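You operate a simulated robot arm through the tools that you are given. There is no shell and no other tool.

You are at the controls of a simulated robot arm. One attempt, no reset.

## Task
Test the green sample in the drink view well, lamp on, drink type set to match.
Fine: green is LIME, purple BERRY, orange PEACH; the screen must show MATCH; lamp off again after; cup and knob stay; fizz pad and arm untouched. Set down upright: what you pick out. Where these are worked on the way, their far stop is far enough and under half their travel is too little: switch marked view lamp.

It is judged by the outcome, as a careful person would: the job done as asked, and still so three seconds after it is handed in. It fails if anything else is knocked over, pushed out of place, dropped, spilled or broken.

## Robot
A 7-joint arm with a fingered hand, fixed in place. Base frame: the origin is on the floor under the middle of its stand, x ahead of it, y to its left, z up. Lengths are in m, angles in degrees, forces in N, time in s.
With the tool pointing down near the work surface it reaches from about 0.2 to 0.8 m from the base axis. Its first joint turns from -166.0 to 166.0 degrees. Payload 4.9 kg.
The tool frame sits at the grasp point between the pads (the TCP): z along the fingers, y along the line on which they close. The tips reach 0.032 m beyond it. The gripper opens to 0.192 m; its body begins 0.089 m behind the TCP. The gripper is a hand of 3 fingers: y runs from the thumb to the fingers, the wrist lies at [0, 0, -0.267] in the tool frame, and closing takes about 1.5 s.
Orientation is that of the tool frame in the base frame, as a unit quaternion [w, x, y, z]. With the fingers straight down and closing along the base's y, the tool's x points along the base's -x, its y along +y and its z along -z.

## Interface
- The arm moves only by the tool step_arm. Its argument "deltas" is a list of rows, each a list of 7 numbers: the turn, a rotation vector about the tool's x, y, z in degrees, then the shift along the tool's x, y, z in m, then the opening, from 0 (shut) to 1 (fully open). In form: [[rx, ry, rz, dx, dy, dz, fingers], ...]. A call has 1 to 20 rows; each row shifts and turns the commanded pose from where the row before left it, along the tool's axes as they then stand. Rows are played at 5 a second. More than 0.05 m and 8.6 degrees between two rows, or a gripper value outside its range, and nothing of the call is played. Where a pose cannot be reached the arm comes as near as it can. A force on the tool above 40 N (or 10 N above the force at the start of the call, whichever is more), or a blocked arm, ends the call early, and 0.2 s more pass. The fingers move at their own pace (about 0.153 m/s each) and stop on an object; they squeeze with about 28 N. The grip force told is the motor's: it shows also when the fingers shut on nothing. Time passes only in rows, and 0.2 s behind the last, so rows that do not move let the fingers close. The reply holds the time, the measured pose of the TCP, the force on the tool along the base axes, the opening and the grip force, in the units named above and with some noise, with the torque about the TCP (base axes, N m) and any sound that the robot's microphone picked up.
- Cameras (640 x 400 px; columns grow to the right, rows downward): "scene" is fixed at [0.4004, 0.4986, 1.4617]; the picture's right is [-0.79, -0.61, 0.00], its down [-0.46, 0.59, -0.66] and it looks along [0.40, -0.52, -0.75] (base axes); focal length 329 px, centre (320, 200). "wrist" rides on the gripper at [0.08, -0.046, -0.113] in the tool frame; the picture's right is [0.50, 0.87, 0.00], its down [-0.67, 0.39, -0.63] and it looks along [-0.55, 0.32, 0.78] (tool axes); focal length 226 px, centre (320, 200). There is no depth. A picture from a camera that has moved, and an enlarged one, comes with that camera's place and axes in the base frame and with its lens.
- camera(camera): a new picture of that camera. No time passes.
- hand_shape(shape): the hand has 3 fingers and takes this shape, open, in about a second: jaw (thumb against the fingers, like two jaws); tri (thumb and two fingers); tip (a fingertip pinch); poke (one finger out to press); point (the index stretched); flat (the hand flat); cup (the hand cupped); fist (a fist). The gripper value then closes the fingers along that shape, each until it touches; the sizes above hold for jaw. It gives what a move gives, with no picture.
- inspect(camera, box): a new picture of the part [left, top, right, bottom] of that camera's present view, enlarged. No time passes.
- hand_in(): hands the job in; it is judged then, once.

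Nothing tells you positions but the pictures and the camera data. Unless the task says otherwise, let go and move clear before handing in.

The tools are called after "Call:" as name(argument=value, ...) on one line, values as JSON. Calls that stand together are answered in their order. step_arm: Moves the arm, as the interface text tells. Its arguments: {"type":"object","properties":{"deltas":{"type":"array","items":{"type":"array","items":{"type":"number"}}}},"required":["deltas"]} The other tools are called the same way: hand_shape (shape) gives the hand a shape; camera (camera) takes a picture; inspect (camera, box) takes an enlarged picture of a part of a camera's view; hand_in () hands the job in.

At the start:

```text
t: 0.0
tcp_pos: [0.4686, 0.0961, 1.1906]
orientation: [0.0, 0.0, 1.0, 0.0]
ft_force: [0.0, 0.3, 0.0]
moment: [0.01, 0.0, -0.03]
opening: 0.1919
gripper_force: 0.0
shape: jaw
```

scene: 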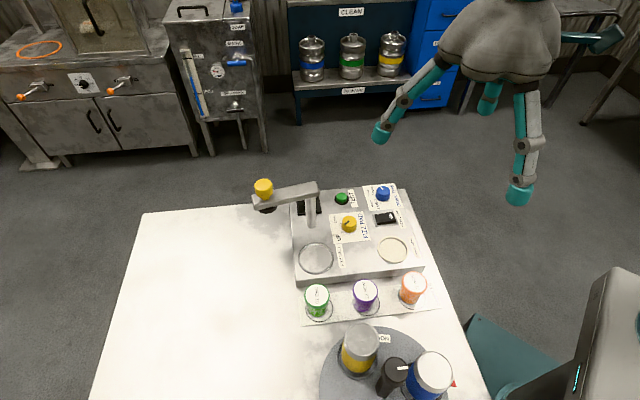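
wrist: 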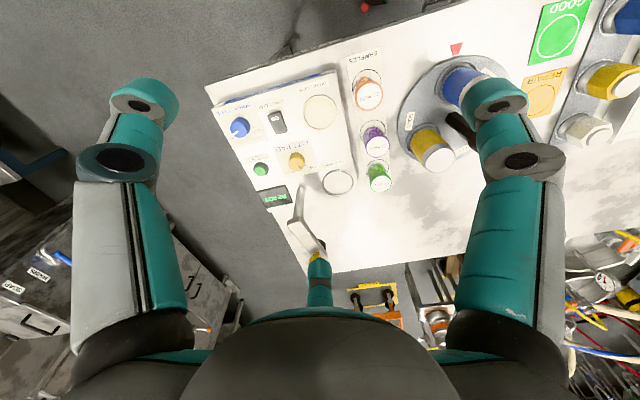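

I see a table with a console (knobs, switch, wells), three sample cups (green, purple, orange) in front of it, and a turntable of canisters. I'll look at the details before moving.

Call:
inspect(camera="scene", box=[240, 170, 440, 330])

Call:
inspect(camera="wrist", box=[200, 60, 420, 220])

Call:
inspect(camera="scene", box=[330, 175, 430, 245])

```text
2.50 times, centred on (340, 250) of scene
camera zoom: at [0.4004, 0.4986, 1.4617], right [-0.79, -0.61, 0.0], down [-0.46, 0.59, -0.66], along [0.4, -0.52, -0.75], focal length 822 px, centre (270, 75)
```

zoom: 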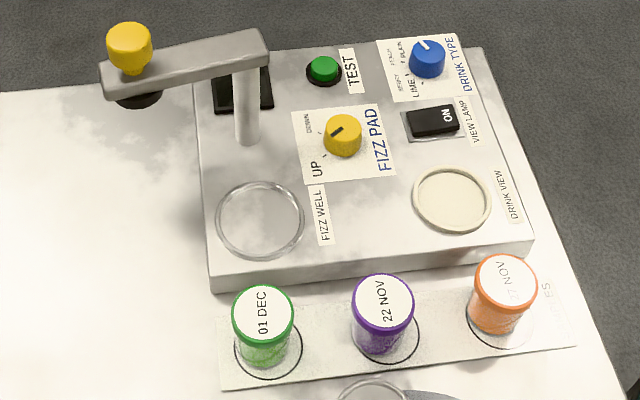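

```text
2.50 times, centred on (310, 140) of wrist
camera zoom: at [0.3887, 0.0506, 1.3044], right [-0.5, 0.87, 0.0], down [0.67, 0.39, 0.63], along [0.55, 0.32, -0.78], focal length 565 px, centre (345, 350)
```

zoom: 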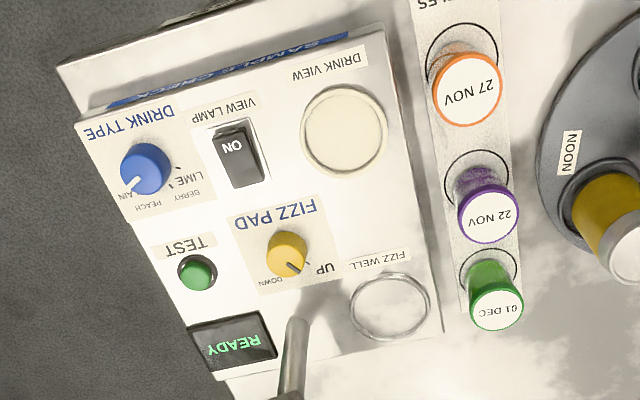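

```text
5.71 times, centred on (380, 210) of scene
camera zoom: at [0.4004, 0.4986, 1.4617], right [-0.79, -0.61, 0.0], down [-0.46, 0.59, -0.66], along [0.4, -0.52, -0.75], focal length 1878 px, centre (-23, 143)
```

zoom: 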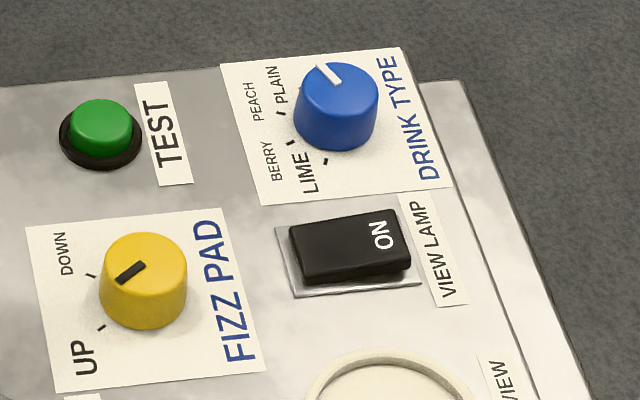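

The green cup's lid is at about (0.560, 0.297, 0.913) and the table top at about z 0.862. The drink view well is near (0.505, 0.118), the drink type knob near (0.60, 0.00), the lamp switch near (0.557, 0.06) and the TEST button near (0.667, 0.07). I'll look at the hand shapes before choosing grips.

Call:
hand_shape(shape="tri")

Call:
camera(camera="wrist")

Call:
camera(camera="scene")

Call:
hand_shape(shape="tip")

Call:
camera(camera="wrist")

Call:
hand_shape(shape="poke")

Call:
camera(camera="wrist")

Call:
camera(camera="scene")

```text
t: 0.9
tcp_pos: [0.4676, 0.0952, 1.1925]
orientation: [-0.001, 0.0, 1.0, 0.0]
ft_force: [1.2, 0.5, -0.2]
moment: [0.01, -0.01, -0.03]
opening: 0.1919
gripper_force: 0.1
shape: tri
```

```text
taken
camera wrist: at [0.3887, 0.0506, 1.3044], right [-0.5, 0.87, 0.0], down [0.67, 0.39, 0.63], along [0.55, 0.32, -0.78], focal length 226 px, centre (320, 200)
```

wrist: 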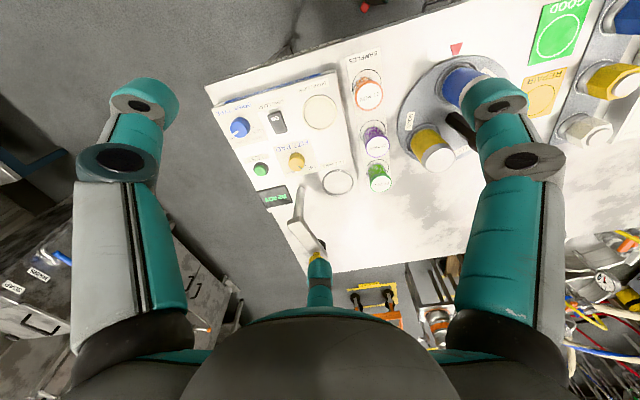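

```text
taken
```

scene: 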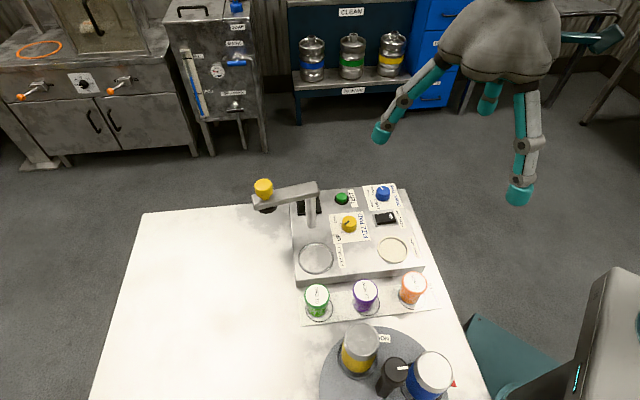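

```text
t: 1.8
tcp_pos: [0.4684, 0.0945, 1.192]
orientation: [0.001, 0.0, 1.0, 0.0]
ft_force: [0.7, 0.5, 0.4]
moment: [0.0, -0.02, 0.01]
opening: 0.192
gripper_force: 0.0
shape: tip
```

```text
taken
camera wrist: at [0.3887, 0.0506, 1.3044], right [-0.5, 0.87, 0.0], down [0.67, 0.39, 0.63], along [0.55, 0.32, -0.78], focal length 226 px, centre (320, 200)
```

wrist: 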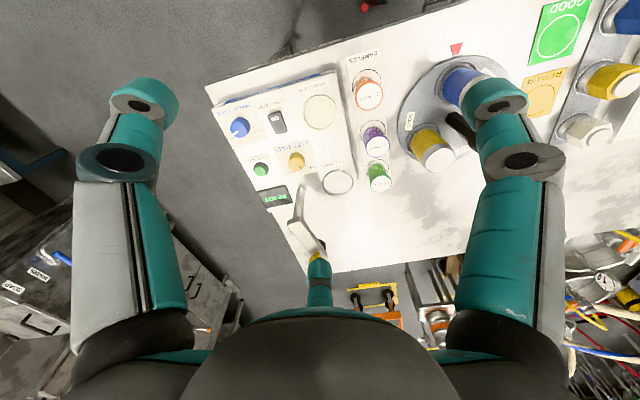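

```text
t: 2.7
tcp_pos: [0.4694, 0.0963, 1.1923]
orientation: [0.0, 0.001, 1.0, 0.0]
ft_force: [0.0, 0.0, 0.1]
moment: [0.02, 0.0, -0.03]
opening: 0.0
gripper_force: 0.1
shape: poke
```

```text
taken
camera wrist: at [0.3887, 0.0506, 1.3044], right [-0.5, 0.87, 0.0], down [0.67, 0.39, 0.63], along [0.55, 0.32, -0.78], focal length 226 px, centre (320, 200)
```

wrist: 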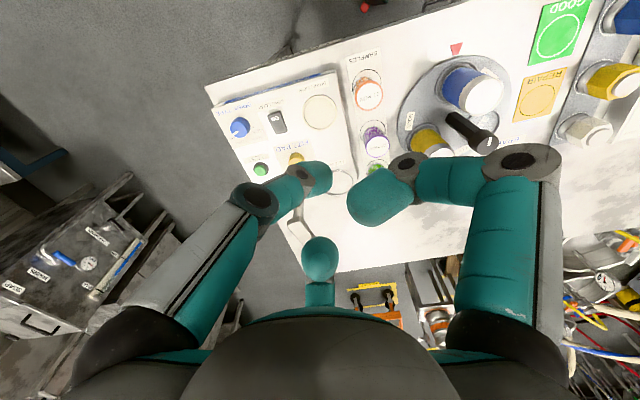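

```text
taken
```

scene: 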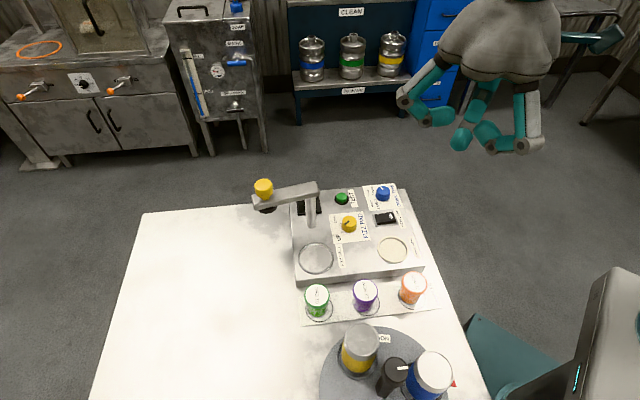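

The poke shape seems to bring one fingertip onto the tool axis. I'll check that enlarged, along with the other shapes.

Call:
inspect(camera="scene", box=[380, 30, 580, 170])

Call:
hand_shape(shape="point")

Call:
inspect(camera="scene", box=[380, 30, 580, 170])

Call:
camera(camera="wrist")

Call:
hand_shape(shape="tri")

Call:
step_arm(deltas=[[0, 0, 0, 0, 0, 0, 0.3], [0, 0, 0, 0, 0, 0, 0.3], [0, 0, 0, 0, 0, 0, 0.3], [0, 0, 0, 0, 0, 0, 0.3], [0, 0, 0, 0, 0, 0, 0.3]])

Call:
camera(camera="wrist")

Call:
inspect(camera="scene", box=[380, 30, 580, 170])

```text
2.86 times, centred on (480, 100) of scene
camera zoom: at [0.4004, 0.4986, 1.4617], right [-0.79, -0.61, 0.0], down [-0.46, 0.59, -0.66], along [0.4, -0.52, -0.75], focal length 939 px, centre (-137, 486)
```

zoom: 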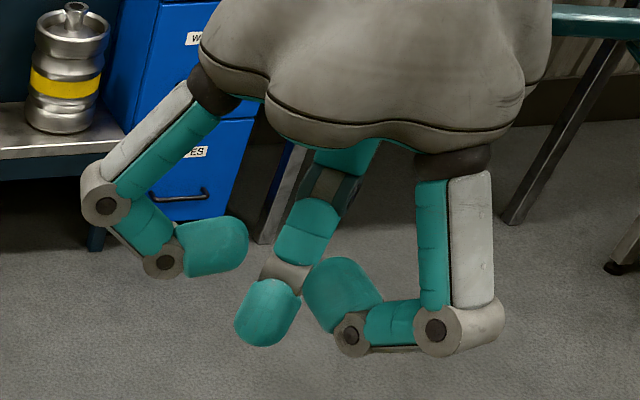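

```text
t: 3.6
tcp_pos: [0.4674, 0.0958, 1.1922]
orientation: [-0.001, -0.001, 1.0, 0.0]
ft_force: [0.8, 0.5, 0.5]
moment: [-0.02, -0.02, -0.01]
opening: 0.1845
gripper_force: 0.1
shape: point
```

```text
2.86 times, centred on (480, 100) of scene
camera zoom: at [0.4004, 0.4986, 1.4617], right [-0.79, -0.61, 0.0], down [-0.46, 0.59, -0.66], along [0.4, -0.52, -0.75], focal length 939 px, centre (-137, 486)
```

zoom: 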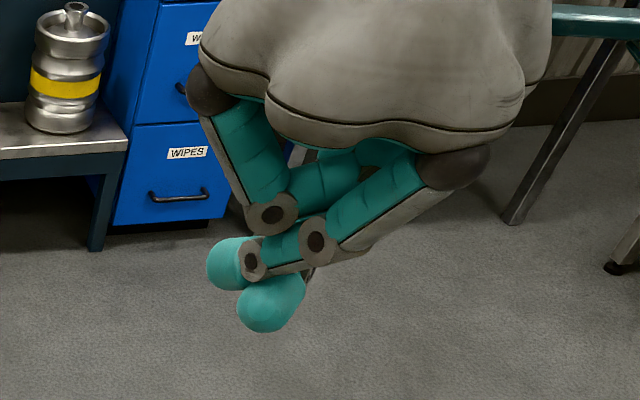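

```text
taken
camera wrist: at [0.3887, 0.0506, 1.3044], right [-0.5, 0.87, 0.0], down [0.67, 0.39, 0.63], along [0.55, 0.32, -0.78], focal length 226 px, centre (320, 200)
```

wrist: 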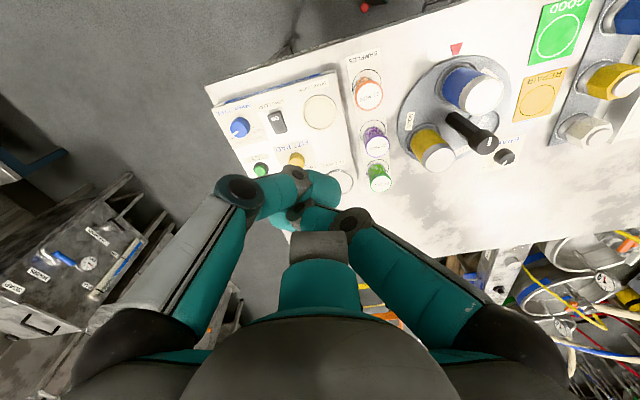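

```text
t: 4.5
tcp_pos: [0.4679, 0.0966, 1.1925]
orientation: [0.0, 0.0, 1.0, -0.001]
ft_force: [0.0, -0.1, 0.5]
moment: [0.03, -0.03, -0.01]
opening: 0.192
gripper_force: 0.0
shape: tri
```

```text
t: 5.7
tcp_pos: [0.4678, 0.0972, 1.1923]
orientation: [0.0, 0.0, 1.0, 0.0]
ft_force: [-0.2, 0.6, -0.3]
moment: [0.0, -0.02, 0.01]
opening: 0.0578
gripper_force: 0.0
shape: tri
```

```text
taken
camera wrist: at [0.3887, 0.0506, 1.3044], right [-0.5, 0.87, 0.0], down [0.67, 0.39, 0.63], along [0.55, 0.32, -0.78], focal length 226 px, centre (320, 200)
```

wrist: 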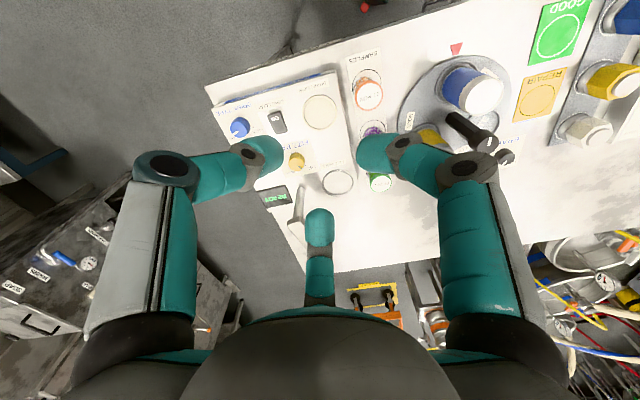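

```text
2.86 times, centred on (480, 100) of scene
camera zoom: at [0.4004, 0.4986, 1.4617], right [-0.79, -0.61, 0.0], down [-0.46, 0.59, -0.66], along [0.4, -0.52, -0.75], focal length 939 px, centre (-137, 486)
```

zoom: 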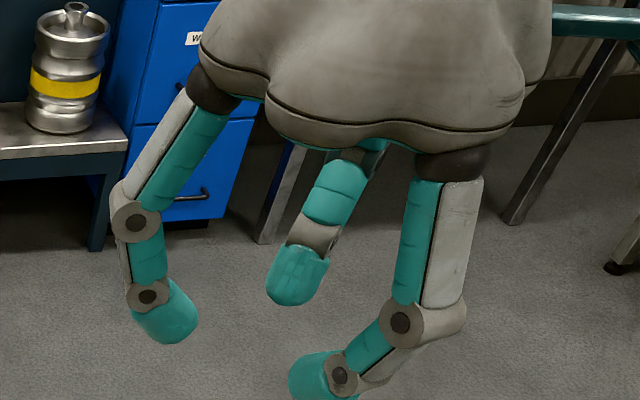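

Tri brings the three fingertips in evenly around the tool axis, so it should suit both the cup and the knob. Poke puts one tip on the axis for pressing. I'll move above the panel for a closer look at the knob and switch.

Call:
step_arm(deltas=[[0, 0, 0, -0.0255, -0.0116, 0.033, 0.5], [0, 0, 0, -0.0255, -0.0116, 0.033, 0.5], [0, 0, 0, -0.0255, -0.0116, 0.033, 0.5], [0, 0, 0, -0.0255, -0.0116, 0.033, 0.5], [0, 0, 0, 0, 0, 0, 0.5]])

Call:
camera(camera="wrist")

Call:
camera(camera="scene")

```text
t: 6.9
tcp_pos: [0.5675, 0.0467, 1.0601]
orientation: [0.0, 0.0, 1.0, 0.0]
ft_force: [0.6, 0.3, 0.2]
moment: [0.01, 0.01, 0.0]
opening: 0.0955
gripper_force: 0.1
shape: tri
```

```text
taken
camera wrist: at [0.4889, 0.0028, 1.1731], right [-0.5, 0.87, 0.0], down [0.67, 0.39, 0.63], along [0.55, 0.32, -0.78], focal length 226 px, centre (320, 200)
```

wrist: 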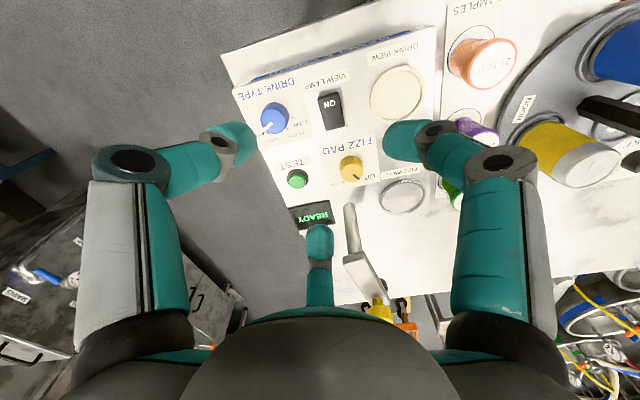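

```text
taken
```

scene: 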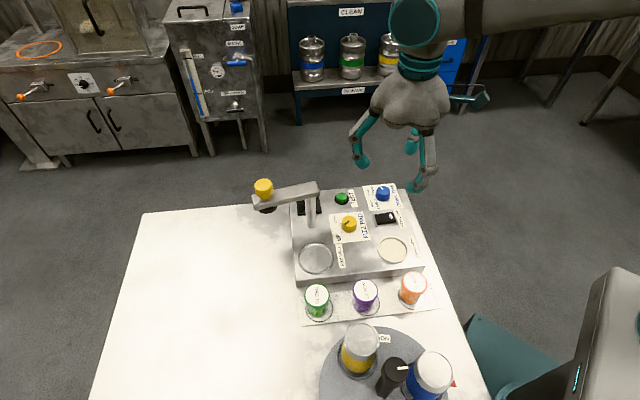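

Call:
inspect(camera="wrist", box=[230, 60, 350, 140])

Call:
inspect(camera="wrist", box=[220, 30, 460, 230])

```text
5.00 times, centred on (290, 100) of wrist
camera zoom: at [0.4889, 0.0028, 1.1731], right [-0.5, 0.87, 0.0], down [0.67, 0.39, 0.63], along [0.55, 0.32, -0.78], focal length 1130 px, centre (470, 700)
```

zoom: 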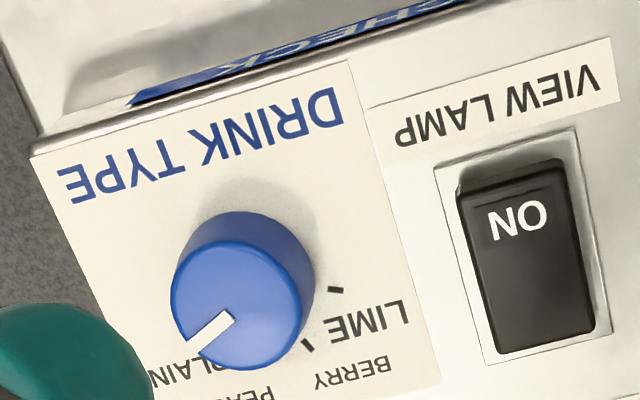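

```text
2.00 times, centred on (340, 130) of wrist
camera zoom: at [0.4889, 0.0028, 1.1731], right [-0.5, 0.87, 0.0], down [0.67, 0.39, 0.63], along [0.55, 0.32, -0.78], focal length 452 px, centre (280, 340)
```

zoom: 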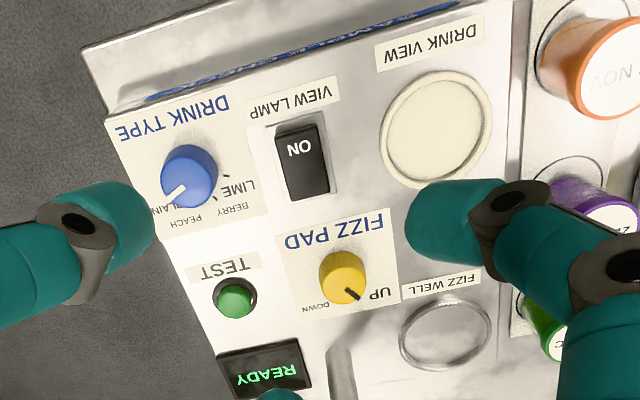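

The knob points at PLAIN and has to turn about 135° counter‑clockwise to LIME. The switch is a rocker with its ON end toward the robot. I'll set the lamp first, using the poke shape turned and tilted so the curled fingers stay clear.

Call:
hand_shape(shape="poke")

Call:
step_arm(deltas=[[0, 0, 7.5, 0, 0, 0, 0], [0, 0, 7.5, 0, 0, 0, 0], [0, 0, 7.5, 0, 0, 0, 0], [0, 0, 7.5, 0, 0, 0, 0], [0, 0, 7.5, 0, 0, 0, 0], [0, 0, 7.5, 0, 0, 0, 0], [-6.25, 0, 0, 0, 0, 0, 0], [-6.25, 0, 0, 0, 0, 0, 0], [-6.25, 0, 0, 0, 0, 0, 0], [-6.25, 0, 0, 0, 0, 0, 0], [0, 0, 0, 0, 0, 0, 0]])

Call:
camera(camera="wrist")

Call:
camera(camera="scene")

```text
t: 7.8
tcp_pos: [0.5685, 0.0482, 1.0613]
orientation: [0.0, 0.0, 1.0, 0.001]
ft_force: [0.5, 0.3, -0.4]
moment: [-0.02, 0.01, 0.02]
opening: 0.0
gripper_force: 0.1
shape: poke
```

```text
t: 10.2
tcp_pos: [0.5687, 0.0491, 1.0605]
orientation: [0.083, 0.374, 0.902, 0.2]
ft_force: [0.2, 0.1, -0.2]
moment: [-0.02, 0.04, 0.0]
opening: 0.0001
gripper_force: 27.8
shape: jaw
```

```text
taken
camera wrist: at [0.4506, 0.043, 1.1422], right [0.2, 0.91, 0.37], down [0.53, -0.42, 0.74], along [0.82, 0.05, -0.57], focal length 226 px, centre (320, 200)
```

wrist: 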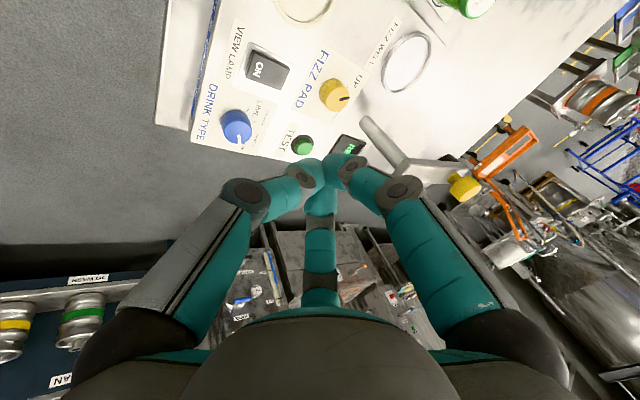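

```text
taken
```

scene: 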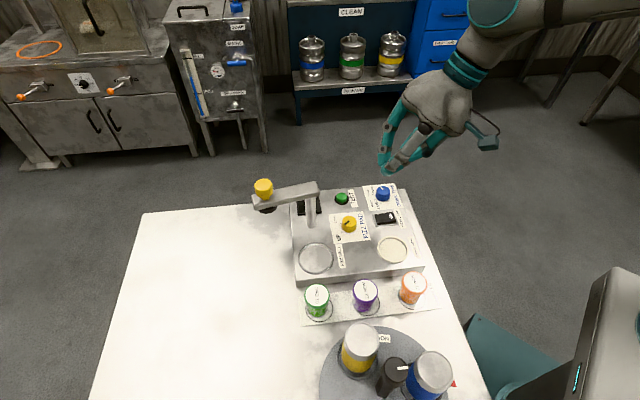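

Passing finger value 0 turned the hand into a closed jaw. I'll check that beak up close, and test whether poke holds with another finger value.

Call:
inspect(camera="scene", box=[350, 70, 510, 190])

Call:
inspect(camera="wrist", box=[220, 100, 440, 260])

Call:
hand_shape(shape="poke")

Call:
step_arm(deltas=[[0, 0, 0, 0, 0, 0, 1], [0, 0, 0, 0, 0, 0, 1]])

Call:
camera(camera="wrist")

Call:
inspect(camera="scene", box=[350, 70, 510, 190])

```text
3.33 times, centred on (430, 130) of scene
camera zoom: at [0.4004, 0.4986, 1.4617], right [-0.79, -0.61, 0.0], down [-0.46, 0.59, -0.66], along [0.4, -0.52, -0.75], focal length 1096 px, centre (-47, 433)
```

zoom: 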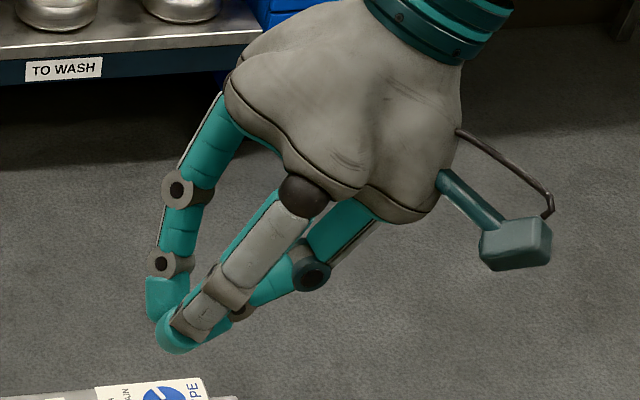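

```text
2.50 times, centred on (330, 180) of wrist
camera zoom: at [0.4506, 0.043, 1.1422], right [0.2, 0.91, 0.37], down [0.53, -0.42, 0.74], along [0.82, 0.05, -0.57], focal length 565 px, centre (295, 250)
```

zoom: 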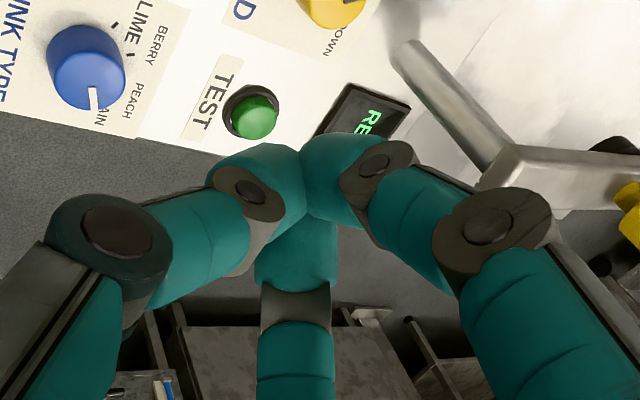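

```text
t: 11.1
tcp_pos: [0.5701, 0.0494, 1.0598]
orientation: [0.083, 0.374, 0.902, 0.2]
ft_force: [0.5, 0.8, -0.2]
moment: [-0.01, 0.02, 0.02]
opening: 0.0
gripper_force: 0.0
shape: poke
```

```text
t: 11.7
tcp_pos: [0.5703, 0.0499, 1.0604]
orientation: [0.083, 0.374, 0.902, 0.199]
ft_force: [-0.2, 0.4, -0.1]
moment: [0.0, -0.02, 0.02]
opening: 0.0
gripper_force: 0.2
shape: poke
```

```text
taken
camera wrist: at [0.4507, 0.0431, 1.1423], right [0.2, 0.91, 0.37], down [0.53, -0.41, 0.74], along [0.82, 0.05, -0.57], focal length 226 px, centre (320, 200)
```

wrist: 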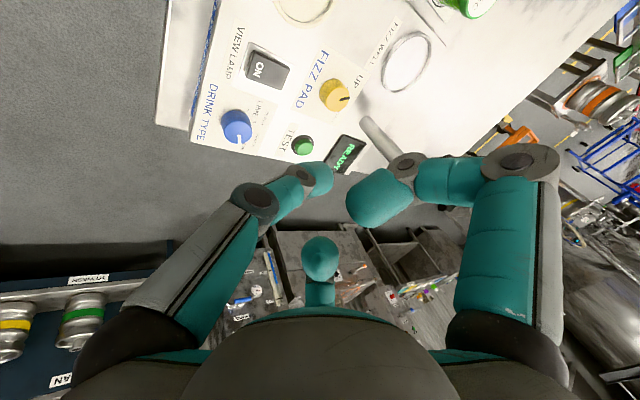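

```text
3.33 times, centred on (430, 130) of scene
camera zoom: at [0.4004, 0.4986, 1.4617], right [-0.79, -0.61, 0.0], down [-0.46, 0.59, -0.66], along [0.4, -0.52, -0.75], focal length 1096 px, centre (-47, 433)
```

zoom: 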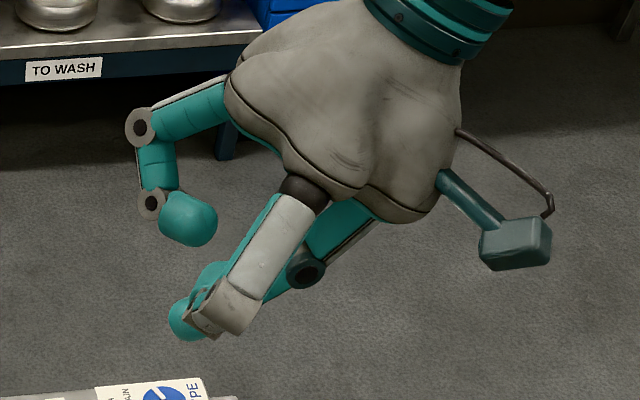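

Poke stays in shape with finger value 1, so I'll use that. Next I'll hover the fingertip about 2 cm over the ON end of the rocker, which is near (0.5515, 0.051, 0.897).

Call:
step_arm(deltas=[[0, 0, 0, 0.0044, -0.0175, 0.0228, 1], [0, 0, 0, 0.0044, -0.0175, 0.0228, 1], [0, 0, 0, 0.0043, -0.0174, 0.0227, 1], [0, 0, 0, 0.0043, -0.0174, 0.0227, 1], [0, 0, 0, 0, 0, 0, 1]])

Call:
camera(camera="wrist")

Call:
inspect(camera="scene", box=[300, 120, 460, 280])

```text
t: 12.9
tcp_pos: [0.5406, 0.0436, 0.9483]
orientation: [0.083, 0.374, 0.902, 0.2]
ft_force: [-0.7, -0.2, -1.0]
moment: [-0.01, -0.01, 0.01]
opening: 0.0
gripper_force: 0.0
shape: poke
```

```text
taken
camera wrist: at [0.4206, 0.0371, 1.0299], right [0.2, 0.91, 0.37], down [0.53, -0.42, 0.74], along [0.82, 0.05, -0.57], focal length 226 px, centre (320, 200)
```

wrist: 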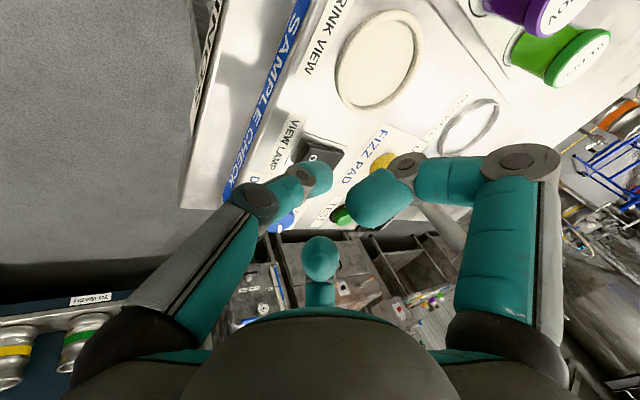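

```text
2.50 times, centred on (380, 200) of scene
camera zoom: at [0.4004, 0.4986, 1.4617], right [-0.79, -0.61, 0.0], down [-0.46, 0.59, -0.66], along [0.4, -0.52, -0.75], focal length 822 px, centre (170, 200)
```

zoom: 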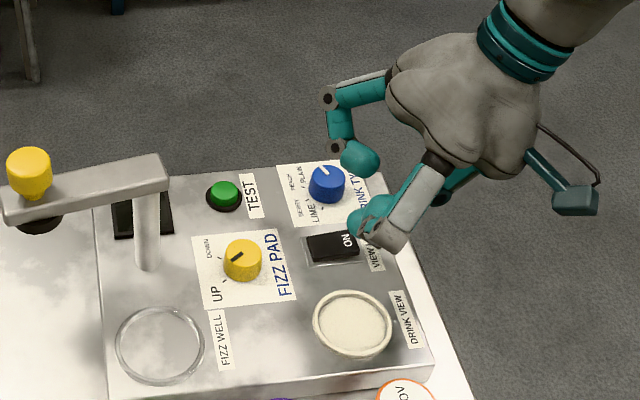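

Call:
inspect(camera="wrist", box=[230, 110, 390, 230])

Call:
inspect(camera="scene", box=[360, 180, 420, 230])

```text
3.33 times, centred on (310, 170) of wrist
camera zoom: at [0.4206, 0.0371, 1.0299], right [0.2, 0.91, 0.37], down [0.53, -0.42, 0.74], along [0.82, 0.05, -0.57], focal length 754 px, centre (353, 300)
```

zoom: 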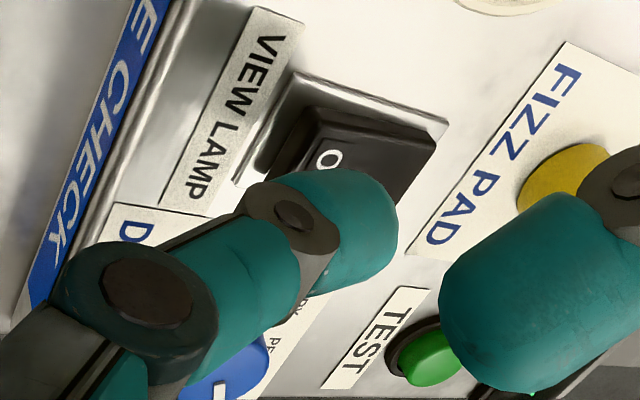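

```text
8.00 times, centred on (390, 205) of scene
camera zoom: at [0.4004, 0.4986, 1.4617], right [-0.79, -0.61, 0.0], down [-0.46, 0.59, -0.66], along [0.4, -0.52, -0.75], focal length 2629 px, centre (-240, 160)
```

zoom: 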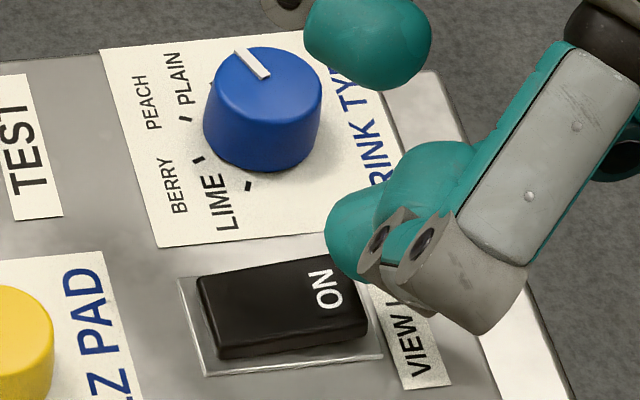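

The fingertip centre is about 6 mm short of the ON end. I'll shift it over and then lower in small steps while watching the force.

Call:
step_arm(deltas=[[0, 0, 0, -0.0039, 0.0048, 0.0022, 1], [0, 0, 0, 0, -0.0042, 0.0091, 1], [0, 0, 0, 0, -0.00084, 0.00181, 1], [0, 0, 0, 0, -0.00084, 0.00181, 1], [0, 0, 0, 0, 0, 0, 1]])

Call:
inspect(camera="wrist", box=[230, 110, 390, 230])

Call:
inspect(camera="scene", box=[360, 180, 420, 230])

```text
t: 14.1
tcp_pos: [0.5468, 0.0442, 0.9348]
orientation: [0.084, 0.374, 0.902, 0.199]
ft_force: [-0.3, 0.7, 0.0]
moment: [0.02, 0.01, 0.01]
opening: 0.0
gripper_force: 0.0
shape: poke
```

```text
3.33 times, centred on (310, 170) of wrist
camera zoom: at [0.4273, 0.0388, 1.0166], right [0.2, 0.91, 0.37], down [0.53, -0.41, 0.74], along [0.82, 0.05, -0.57], focal length 754 px, centre (353, 300)
```

zoom: 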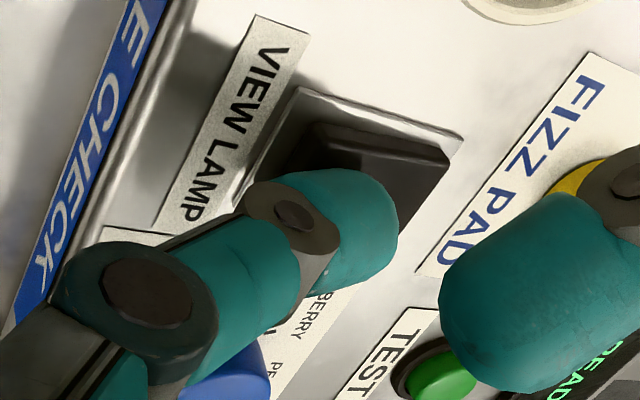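

```text
8.00 times, centred on (390, 205) of scene
camera zoom: at [0.4004, 0.4986, 1.4617], right [-0.79, -0.61, 0.0], down [-0.46, 0.59, -0.66], along [0.4, -0.52, -0.75], focal length 2629 px, centre (-240, 160)
```

zoom: 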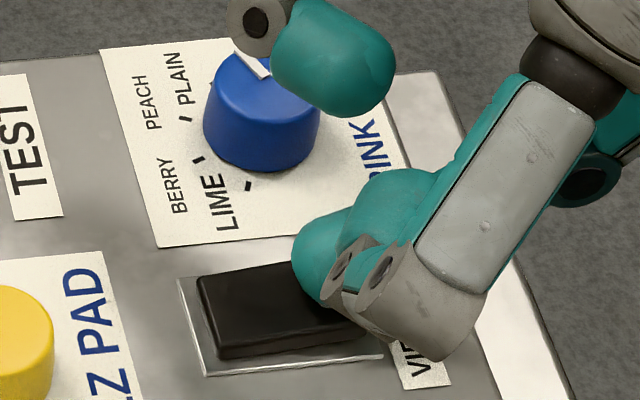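

Call:
step_arm(deltas=[[0, 0, 0, 0, -0.00084, 0.00181, 1], [0, 0, 0, 0, -0.00084, 0.00181, 1], [0, 0, 0, 0, -0.00084, 0.00181, 1], [0, 0, 0, 0, -0.00084, 0.00181, 1], [0, 0, 0, 0, 0, 0, 1]])

Call:
inspect(camera="wrist", box=[230, 110, 390, 230])

Call:
inspect(camera="scene", box=[350, 180, 430, 260])

```text
t: 15.3
tcp_pos: [0.5473, 0.0455, 0.9279]
orientation: [0.085, 0.373, 0.902, 0.201]
ft_force: [-4.9, -3.0, 14.5]
moment: [0.09, 0.02, 0.0]
opening: 0.0003
gripper_force: 0.0
shape: poke
```

```text
3.33 times, centred on (310, 170) of wrist
camera zoom: at [0.428, 0.0392, 1.01], right [0.2, 0.91, 0.37], down [0.53, -0.42, 0.74], along [0.82, 0.05, -0.57], focal length 754 px, centre (353, 300)
```

zoom: 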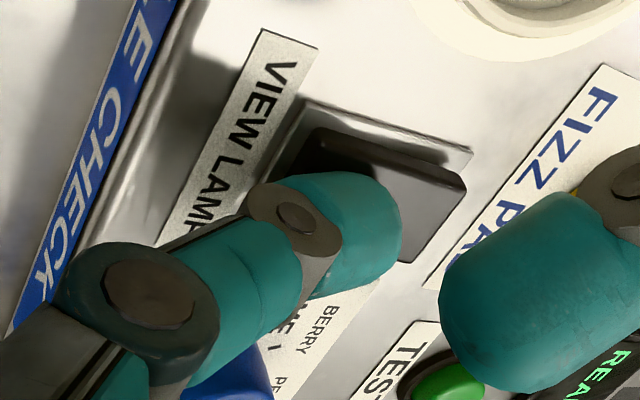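

```text
5.00 times, centred on (390, 220) of scene
camera zoom: at [0.4004, 0.4986, 1.4617], right [-0.79, -0.61, 0.0], down [-0.46, 0.59, -0.66], along [0.4, -0.52, -0.75], focal length 1643 px, centre (-30, 100)
```

zoom: 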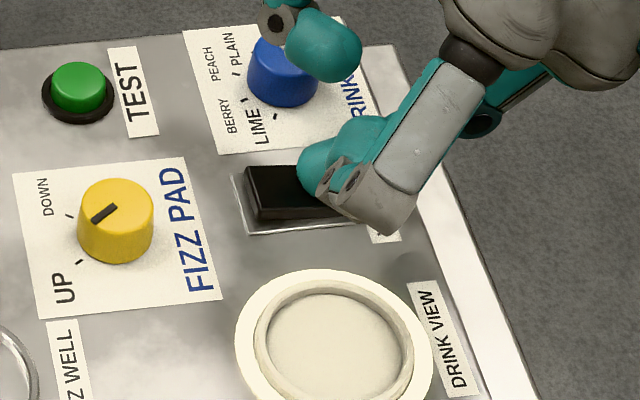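

Contact: the rocker has tilted and the well's ring already looks brighter. I'll press a touch further to reach the stop, then lift off and check.

Call:
step_arm(deltas=[[0, 0, 0, 0, -0.00063, 0.00136, 1], [0, 0, 0, 0, -0.00063, 0.00136, 1], [0, 0, 0, 0, 0, 0, 1]])

Call:
inspect(camera="scene", box=[350, 180, 430, 260])

Call:
step_arm(deltas=[[0, 0, 0, 0, 0.0042, -0.0091, 1], [0, 0, 0, 0, 0.0084, -0.0181, 1], [0, 0, 0, 0, 0.0168, -0.0363, 1], [0, 0, 0, 0, 0.0168, -0.0363, 1], [0, 0, 0, 0, 0, 0, 1]])

Call:
inspect(camera="scene", box=[350, 180, 430, 260])

Call:
camera(camera="wrist")

```text
t: 16.1
tcp_pos: [0.5496, 0.0456, 0.9261]
orientation: [0.085, 0.373, 0.902, 0.202]
ft_force: [-4.5, -5.8, 26.4]
moment: [0.21, -0.17, -0.01]
opening: 0.0
gripper_force: 0.0
shape: poke
```

```text
5.00 times, centred on (390, 220) of scene
camera zoom: at [0.4004, 0.4986, 1.4617], right [-0.79, -0.61, 0.0], down [-0.46, 0.59, -0.66], along [0.4, -0.52, -0.75], focal length 1643 px, centre (-30, 100)
```

zoom: 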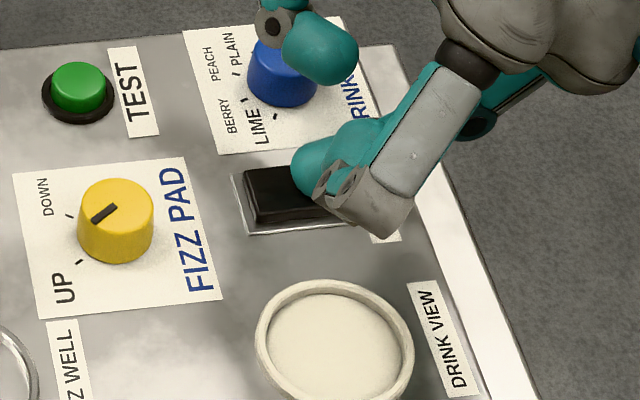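

```text
t: 17.3
tcp_pos: [0.5446, 0.046, 1.0332]
orientation: [0.083, 0.373, 0.902, 0.2]
ft_force: [-0.4, -0.7, -1.1]
moment: [-0.02, -0.05, 0.01]
opening: 0.0
gripper_force: 0.0
shape: poke
```

```text
5.00 times, centred on (390, 220) of scene
camera zoom: at [0.4004, 0.4986, 1.4617], right [-0.79, -0.61, 0.0], down [-0.46, 0.59, -0.66], along [0.4, -0.52, -0.75], focal length 1643 px, centre (-30, 100)
```

zoom: 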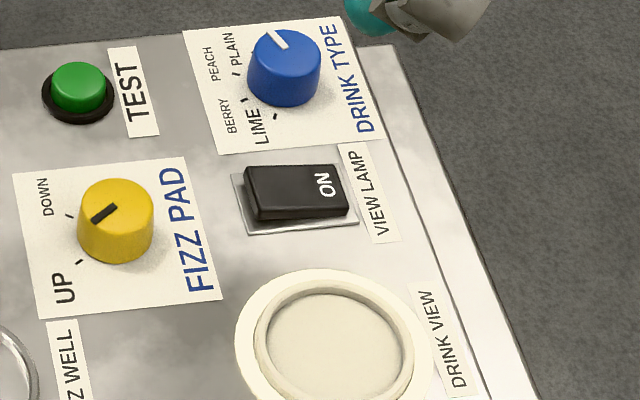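

```text
taken
camera wrist: at [0.4258, 0.0393, 1.1154], right [0.2, 0.91, 0.37], down [0.54, -0.41, 0.74], along [0.82, 0.05, -0.57], focal length 226 px, centre (320, 200)
```

wrist: 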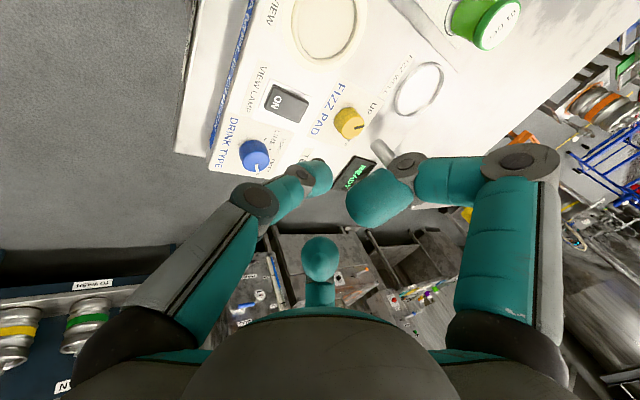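

After release the rocker is tipped to ON and a glow ring surrounds the drink view well, though the ring was absent in the middle picture. I'll look again after a short wait to see whether it is steady.

Call:
step_arm(deltas=[[0, 0, 0, 0, 0, 0, 1], [0, 0, 0, 0, 0, 0, 1]])

Call:
inspect(camera="scene", box=[340, 170, 440, 270])

Call:
step_arm(deltas=[[0, 0, 0, 0, 0, 0, 1], [0, 0, 0, 0, 0, 0, 1], [0, 0, 0, 0, 0, 0, 1]])

Call:
inspect(camera="scene", box=[340, 170, 440, 270])

Call:
step_arm(deltas=[[0, 0, 0, 0, 0, 0, 1]])

Call:
inspect(camera="scene", box=[340, 170, 440, 270])

```text
t: 17.9
tcp_pos: [0.5445, 0.0462, 1.0329]
orientation: [0.083, 0.374, 0.902, 0.2]
ft_force: [-0.3, -0.1, 0.1]
moment: [-0.04, 0.01, 0.0]
opening: 0.0
gripper_force: 0.1
shape: poke
```

```text
4.00 times, centred on (390, 220) of scene
camera zoom: at [0.4004, 0.4986, 1.4617], right [-0.79, -0.61, 0.0], down [-0.46, 0.59, -0.66], along [0.4, -0.52, -0.75], focal length 1315 px, centre (40, 120)
```

zoom: 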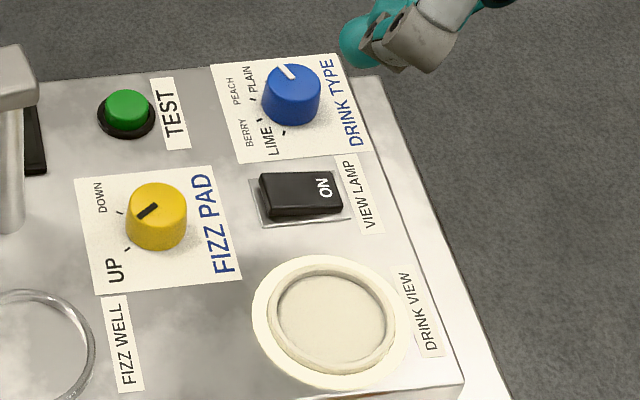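

```text
t: 18.7
tcp_pos: [0.5448, 0.0441, 1.0332]
orientation: [0.083, 0.374, 0.902, 0.199]
ft_force: [-0.7, -0.3, -0.3]
moment: [0.0, -0.04, 0.0]
opening: 0.0
gripper_force: 0.1
shape: poke
```

```text
4.00 times, centred on (390, 220) of scene
camera zoom: at [0.4004, 0.4986, 1.4617], right [-0.79, -0.61, 0.0], down [-0.46, 0.59, -0.66], along [0.4, -0.52, -0.75], focal length 1315 px, centre (40, 120)
```

zoom: 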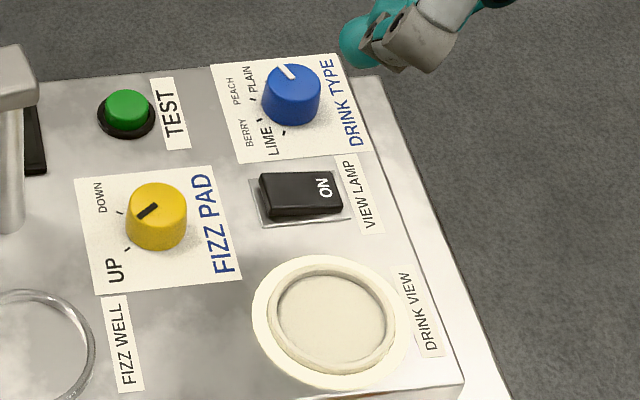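

```text
t: 19.1
tcp_pos: [0.5454, 0.0454, 1.0339]
orientation: [0.083, 0.374, 0.902, 0.199]
ft_force: [0.5, 0.3, -0.4]
moment: [0.02, -0.04, 0.02]
opening: 0.0001
gripper_force: 0.0
shape: poke
```

```text
4.00 times, centred on (390, 220) of scene
camera zoom: at [0.4004, 0.4986, 1.4617], right [-0.79, -0.61, 0.0], down [-0.46, 0.59, -0.66], along [0.4, -0.52, -0.75], focal length 1315 px, centre (40, 120)
```

zoom: 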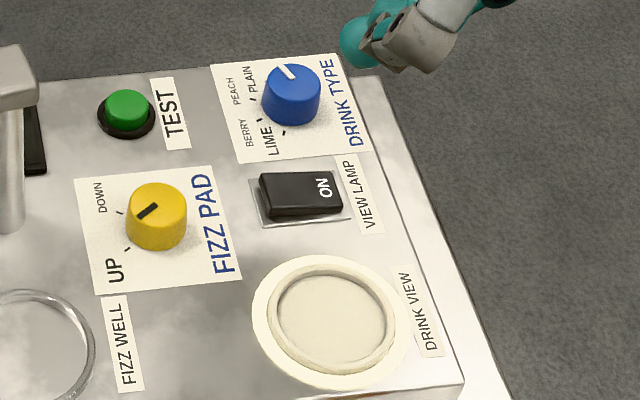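

The glow is steady, so the lamp is on. Next is the DRINK TYPE knob: I'll switch to tri, stand the hand upright, turn it to the start of a 135° sweep and move over the knob at about (0.599, 0.003).

Call:
step_arm(deltas=[[6.25, 0, 0, 0, 0, 0, 1], [6.25, 0, 0, 0, 0, 0, 1], [6.25, 0, 0, 0, 0, 0, 1], [6.25, 0, 0, 0, 0, 0, 1], [0, 0, 7.5, 0, 0, 0, 1], [0, 0, 7.5, 0, 0, 0, 1], [0, 0, 7.5, 0, 0, 0, 1], [0, 0, 0, -0.03, 0.0168, 0, 1], [0, 0, 0, -0.03, 0.0168, 0, 1], [0, 0, 0, 0, 0, 0, 1]])

Call:
hand_shape(shape="tri")

Call:
step_arm(deltas=[[0, 0, 0, 0, 0, 0, 0.45], [0, 0, 0, 0, 0, 0, 0.45], [0, 0, 0, 0, 0, 0, 0.45], [0, 0, 0, 0, 0, 0, 0.45], [0, 0, 0, 0, 0, 0, 0.45]])

Call:
camera(camera="wrist")

Call:
inspect(camera="scene", box=[300, 80, 460, 240])

```text
t: 21.3
tcp_pos: [0.6003, 0.0022, 1.0324]
orientation: [0.0, 0.556, 0.831, 0.0]
ft_force: [1.0, -0.3, 0.0]
moment: [0.0, 0.01, 0.0]
opening: 0.0003
gripper_force: 0.0
shape: poke
```

```text
t: 22.2
tcp_pos: [0.601, 0.0028, 1.0321]
orientation: [0.0, 0.556, 0.831, 0.0]
ft_force: [0.3, 0.0, 1.2]
moment: [-0.01, 0.01, -0.01]
opening: 0.1919
gripper_force: 0.0
shape: tri
```

```text
t: 23.4
tcp_pos: [0.6016, 0.0022, 1.0325]
orientation: [0.0, 0.555, 0.832, 0.0]
ft_force: [0.3, -1.0, 0.1]
moment: [0.0, -0.02, -0.01]
opening: 0.0869
gripper_force: 0.0
shape: tri
```

```text
taken
camera wrist: at [0.5278, 0.0593, 1.1451], right [0.61, 0.79, 0.0], down [0.62, -0.47, 0.63], along [0.5, -0.38, -0.78], focal length 226 px, centre (320, 200)
```

wrist: 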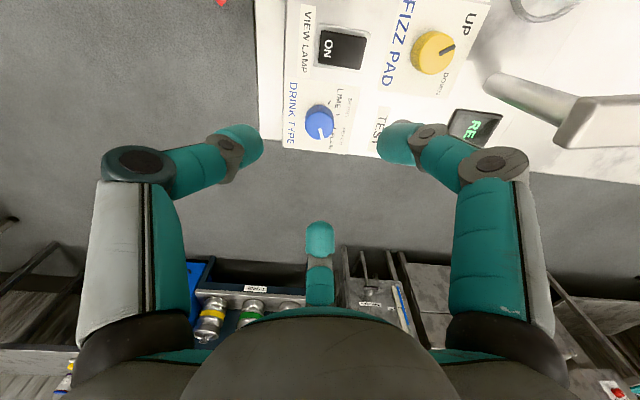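

```text
2.50 times, centred on (380, 160) of scene
camera zoom: at [0.4004, 0.4986, 1.4617], right [-0.79, -0.61, 0.0], down [-0.46, 0.59, -0.66], along [0.4, -0.52, -0.75], focal length 822 px, centre (170, 300)
```

zoom: 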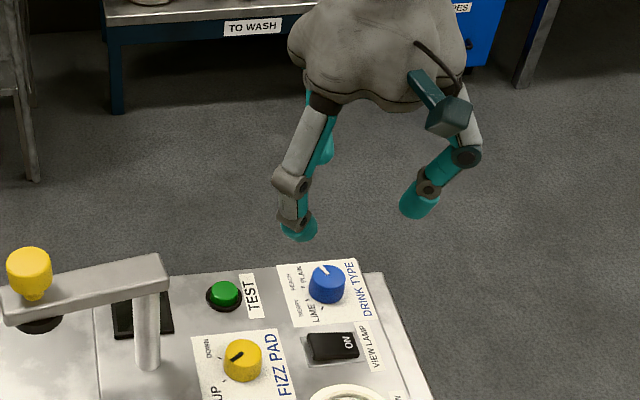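

Call:
inspect(camera="wrist", box=[280, 90, 360, 160])

```text
5.71 times, centred on (320, 125) of wrist
camera zoom: at [0.5278, 0.0593, 1.1451], right [0.61, 0.79, 0.0], down [0.62, -0.47, 0.63], along [0.5, -0.38, -0.78], focal length 1292 px, centre (320, 629)
```

zoom: 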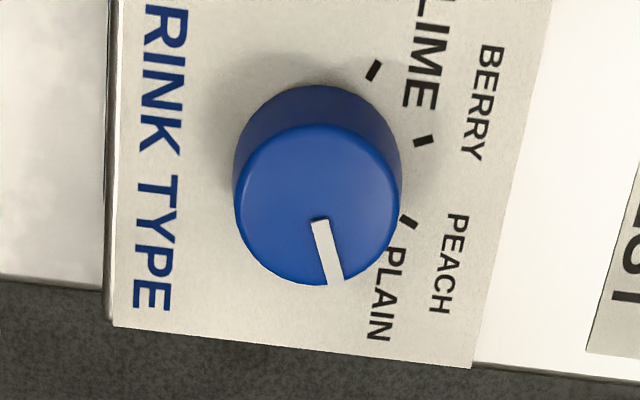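

The view confirms the knob centre at about (0.600, 0.003), directly below the tool. The pointer is at −22° and LIME at about +112°. I'll lower over the knob with the fingers part open.

Call:
step_arm(deltas=[[0, 0, 0, 0, 0, 0.034, 0.4], [0, 0, 0, 0, 0, 0.034, 0.4], [0, 0, 0, 0, 0, 0.03, 0.4], [0, 0, 0, 0, 0, 0.004, 0.4], [0, 0, 0, 0, 0, 0.002, 0.4], [0, 0, 0, 0, 0, 0, 0.4]])

Call:
inspect(camera="scene", box=[330, 140, 430, 240])

Call:
inspect(camera="wrist", box=[220, 90, 420, 270])

```text
t: 24.8
tcp_pos: [0.5998, 0.004, 0.9299]
orientation: [0.0, 0.555, 0.832, 0.0]
ft_force: [0.9, -0.3, -0.2]
moment: [0.01, -0.02, 0.02]
opening: 0.0769
gripper_force: 0.2
shape: tri
```

```text
4.00 times, centred on (380, 190) of scene
camera zoom: at [0.4004, 0.4986, 1.4617], right [-0.79, -0.61, 0.0], down [-0.46, 0.59, -0.66], along [0.4, -0.52, -0.75], focal length 1315 px, centre (80, 240)
```

zoom: 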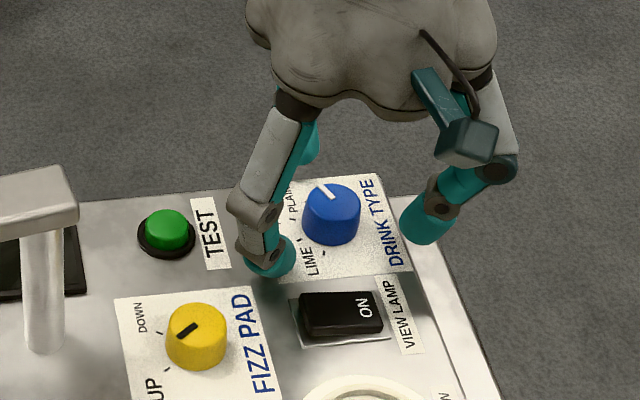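

```text
2.22 times, centred on (320, 180) of wrist
camera zoom: at [0.5275, 0.0604, 1.0417], right [0.61, 0.79, 0.0], down [0.62, -0.47, 0.63], along [0.5, -0.38, -0.78], focal length 502 px, centre (320, 244)
```

zoom: 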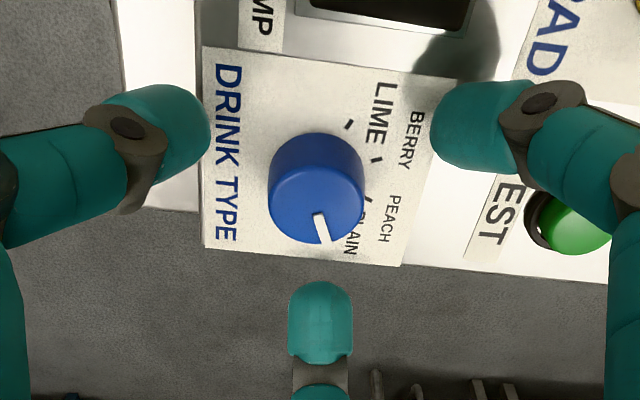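

The fingers surround the knob with clearance. I'll go down 3 mm more and close.

Call:
step_arm(deltas=[[0, 0, 0, 0.0008, -0.0005, 0.002, 0.4], [0, 0, 0, 0, 0, 0.001, 0.3], [0, 0, 0, 0, 0, 0, 0.2], [0, 0, 0, 0, 0, 0, 0.1], [0, 0, 0, 0, 0, 0, 0.0], [0, 0, 0, 0, 0, 0, 0.0], [0, 0, 0, 0, 0, 0, 0.0]])

Call:
inspect(camera="scene", box=[330, 140, 430, 240])

Call:
inspect(camera="wrist", box=[220, 90, 420, 270])

```text
t: 26.4
tcp_pos: [0.6012, 0.0036, 0.9256]
orientation: [-0.001, 0.556, 0.831, 0.0]
ft_force: [-1.6, -1.0, -3.6]
moment: [-0.07, 0.06, 0.01]
opening: 0.0247
gripper_force: 27.6
shape: tri
```

```text
4.00 times, centred on (380, 190) of scene
camera zoom: at [0.4004, 0.4986, 1.4617], right [-0.79, -0.61, 0.0], down [-0.46, 0.59, -0.66], along [0.4, -0.52, -0.75], focal length 1315 px, centre (80, 240)
```

zoom: 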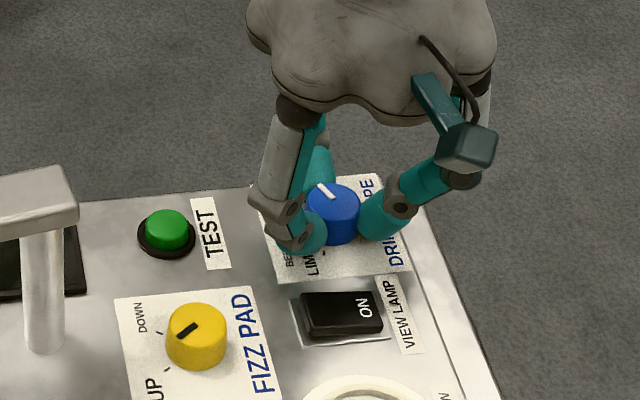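

```text
2.22 times, centred on (320, 180) of wrist
camera zoom: at [0.527, 0.0602, 1.0386], right [0.61, 0.79, 0.0], down [0.62, -0.47, 0.63], along [0.5, -0.38, -0.78], focal length 502 px, centre (320, 244)
```

zoom: 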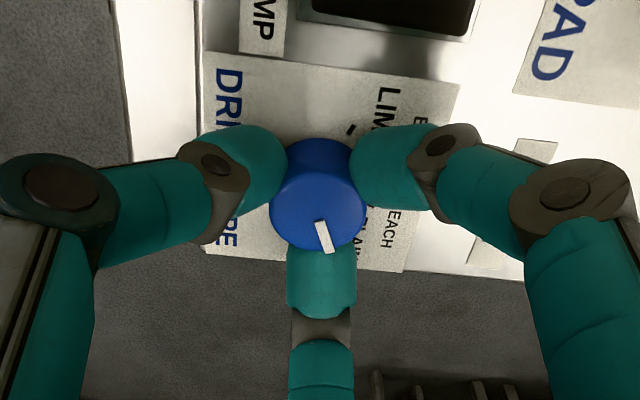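

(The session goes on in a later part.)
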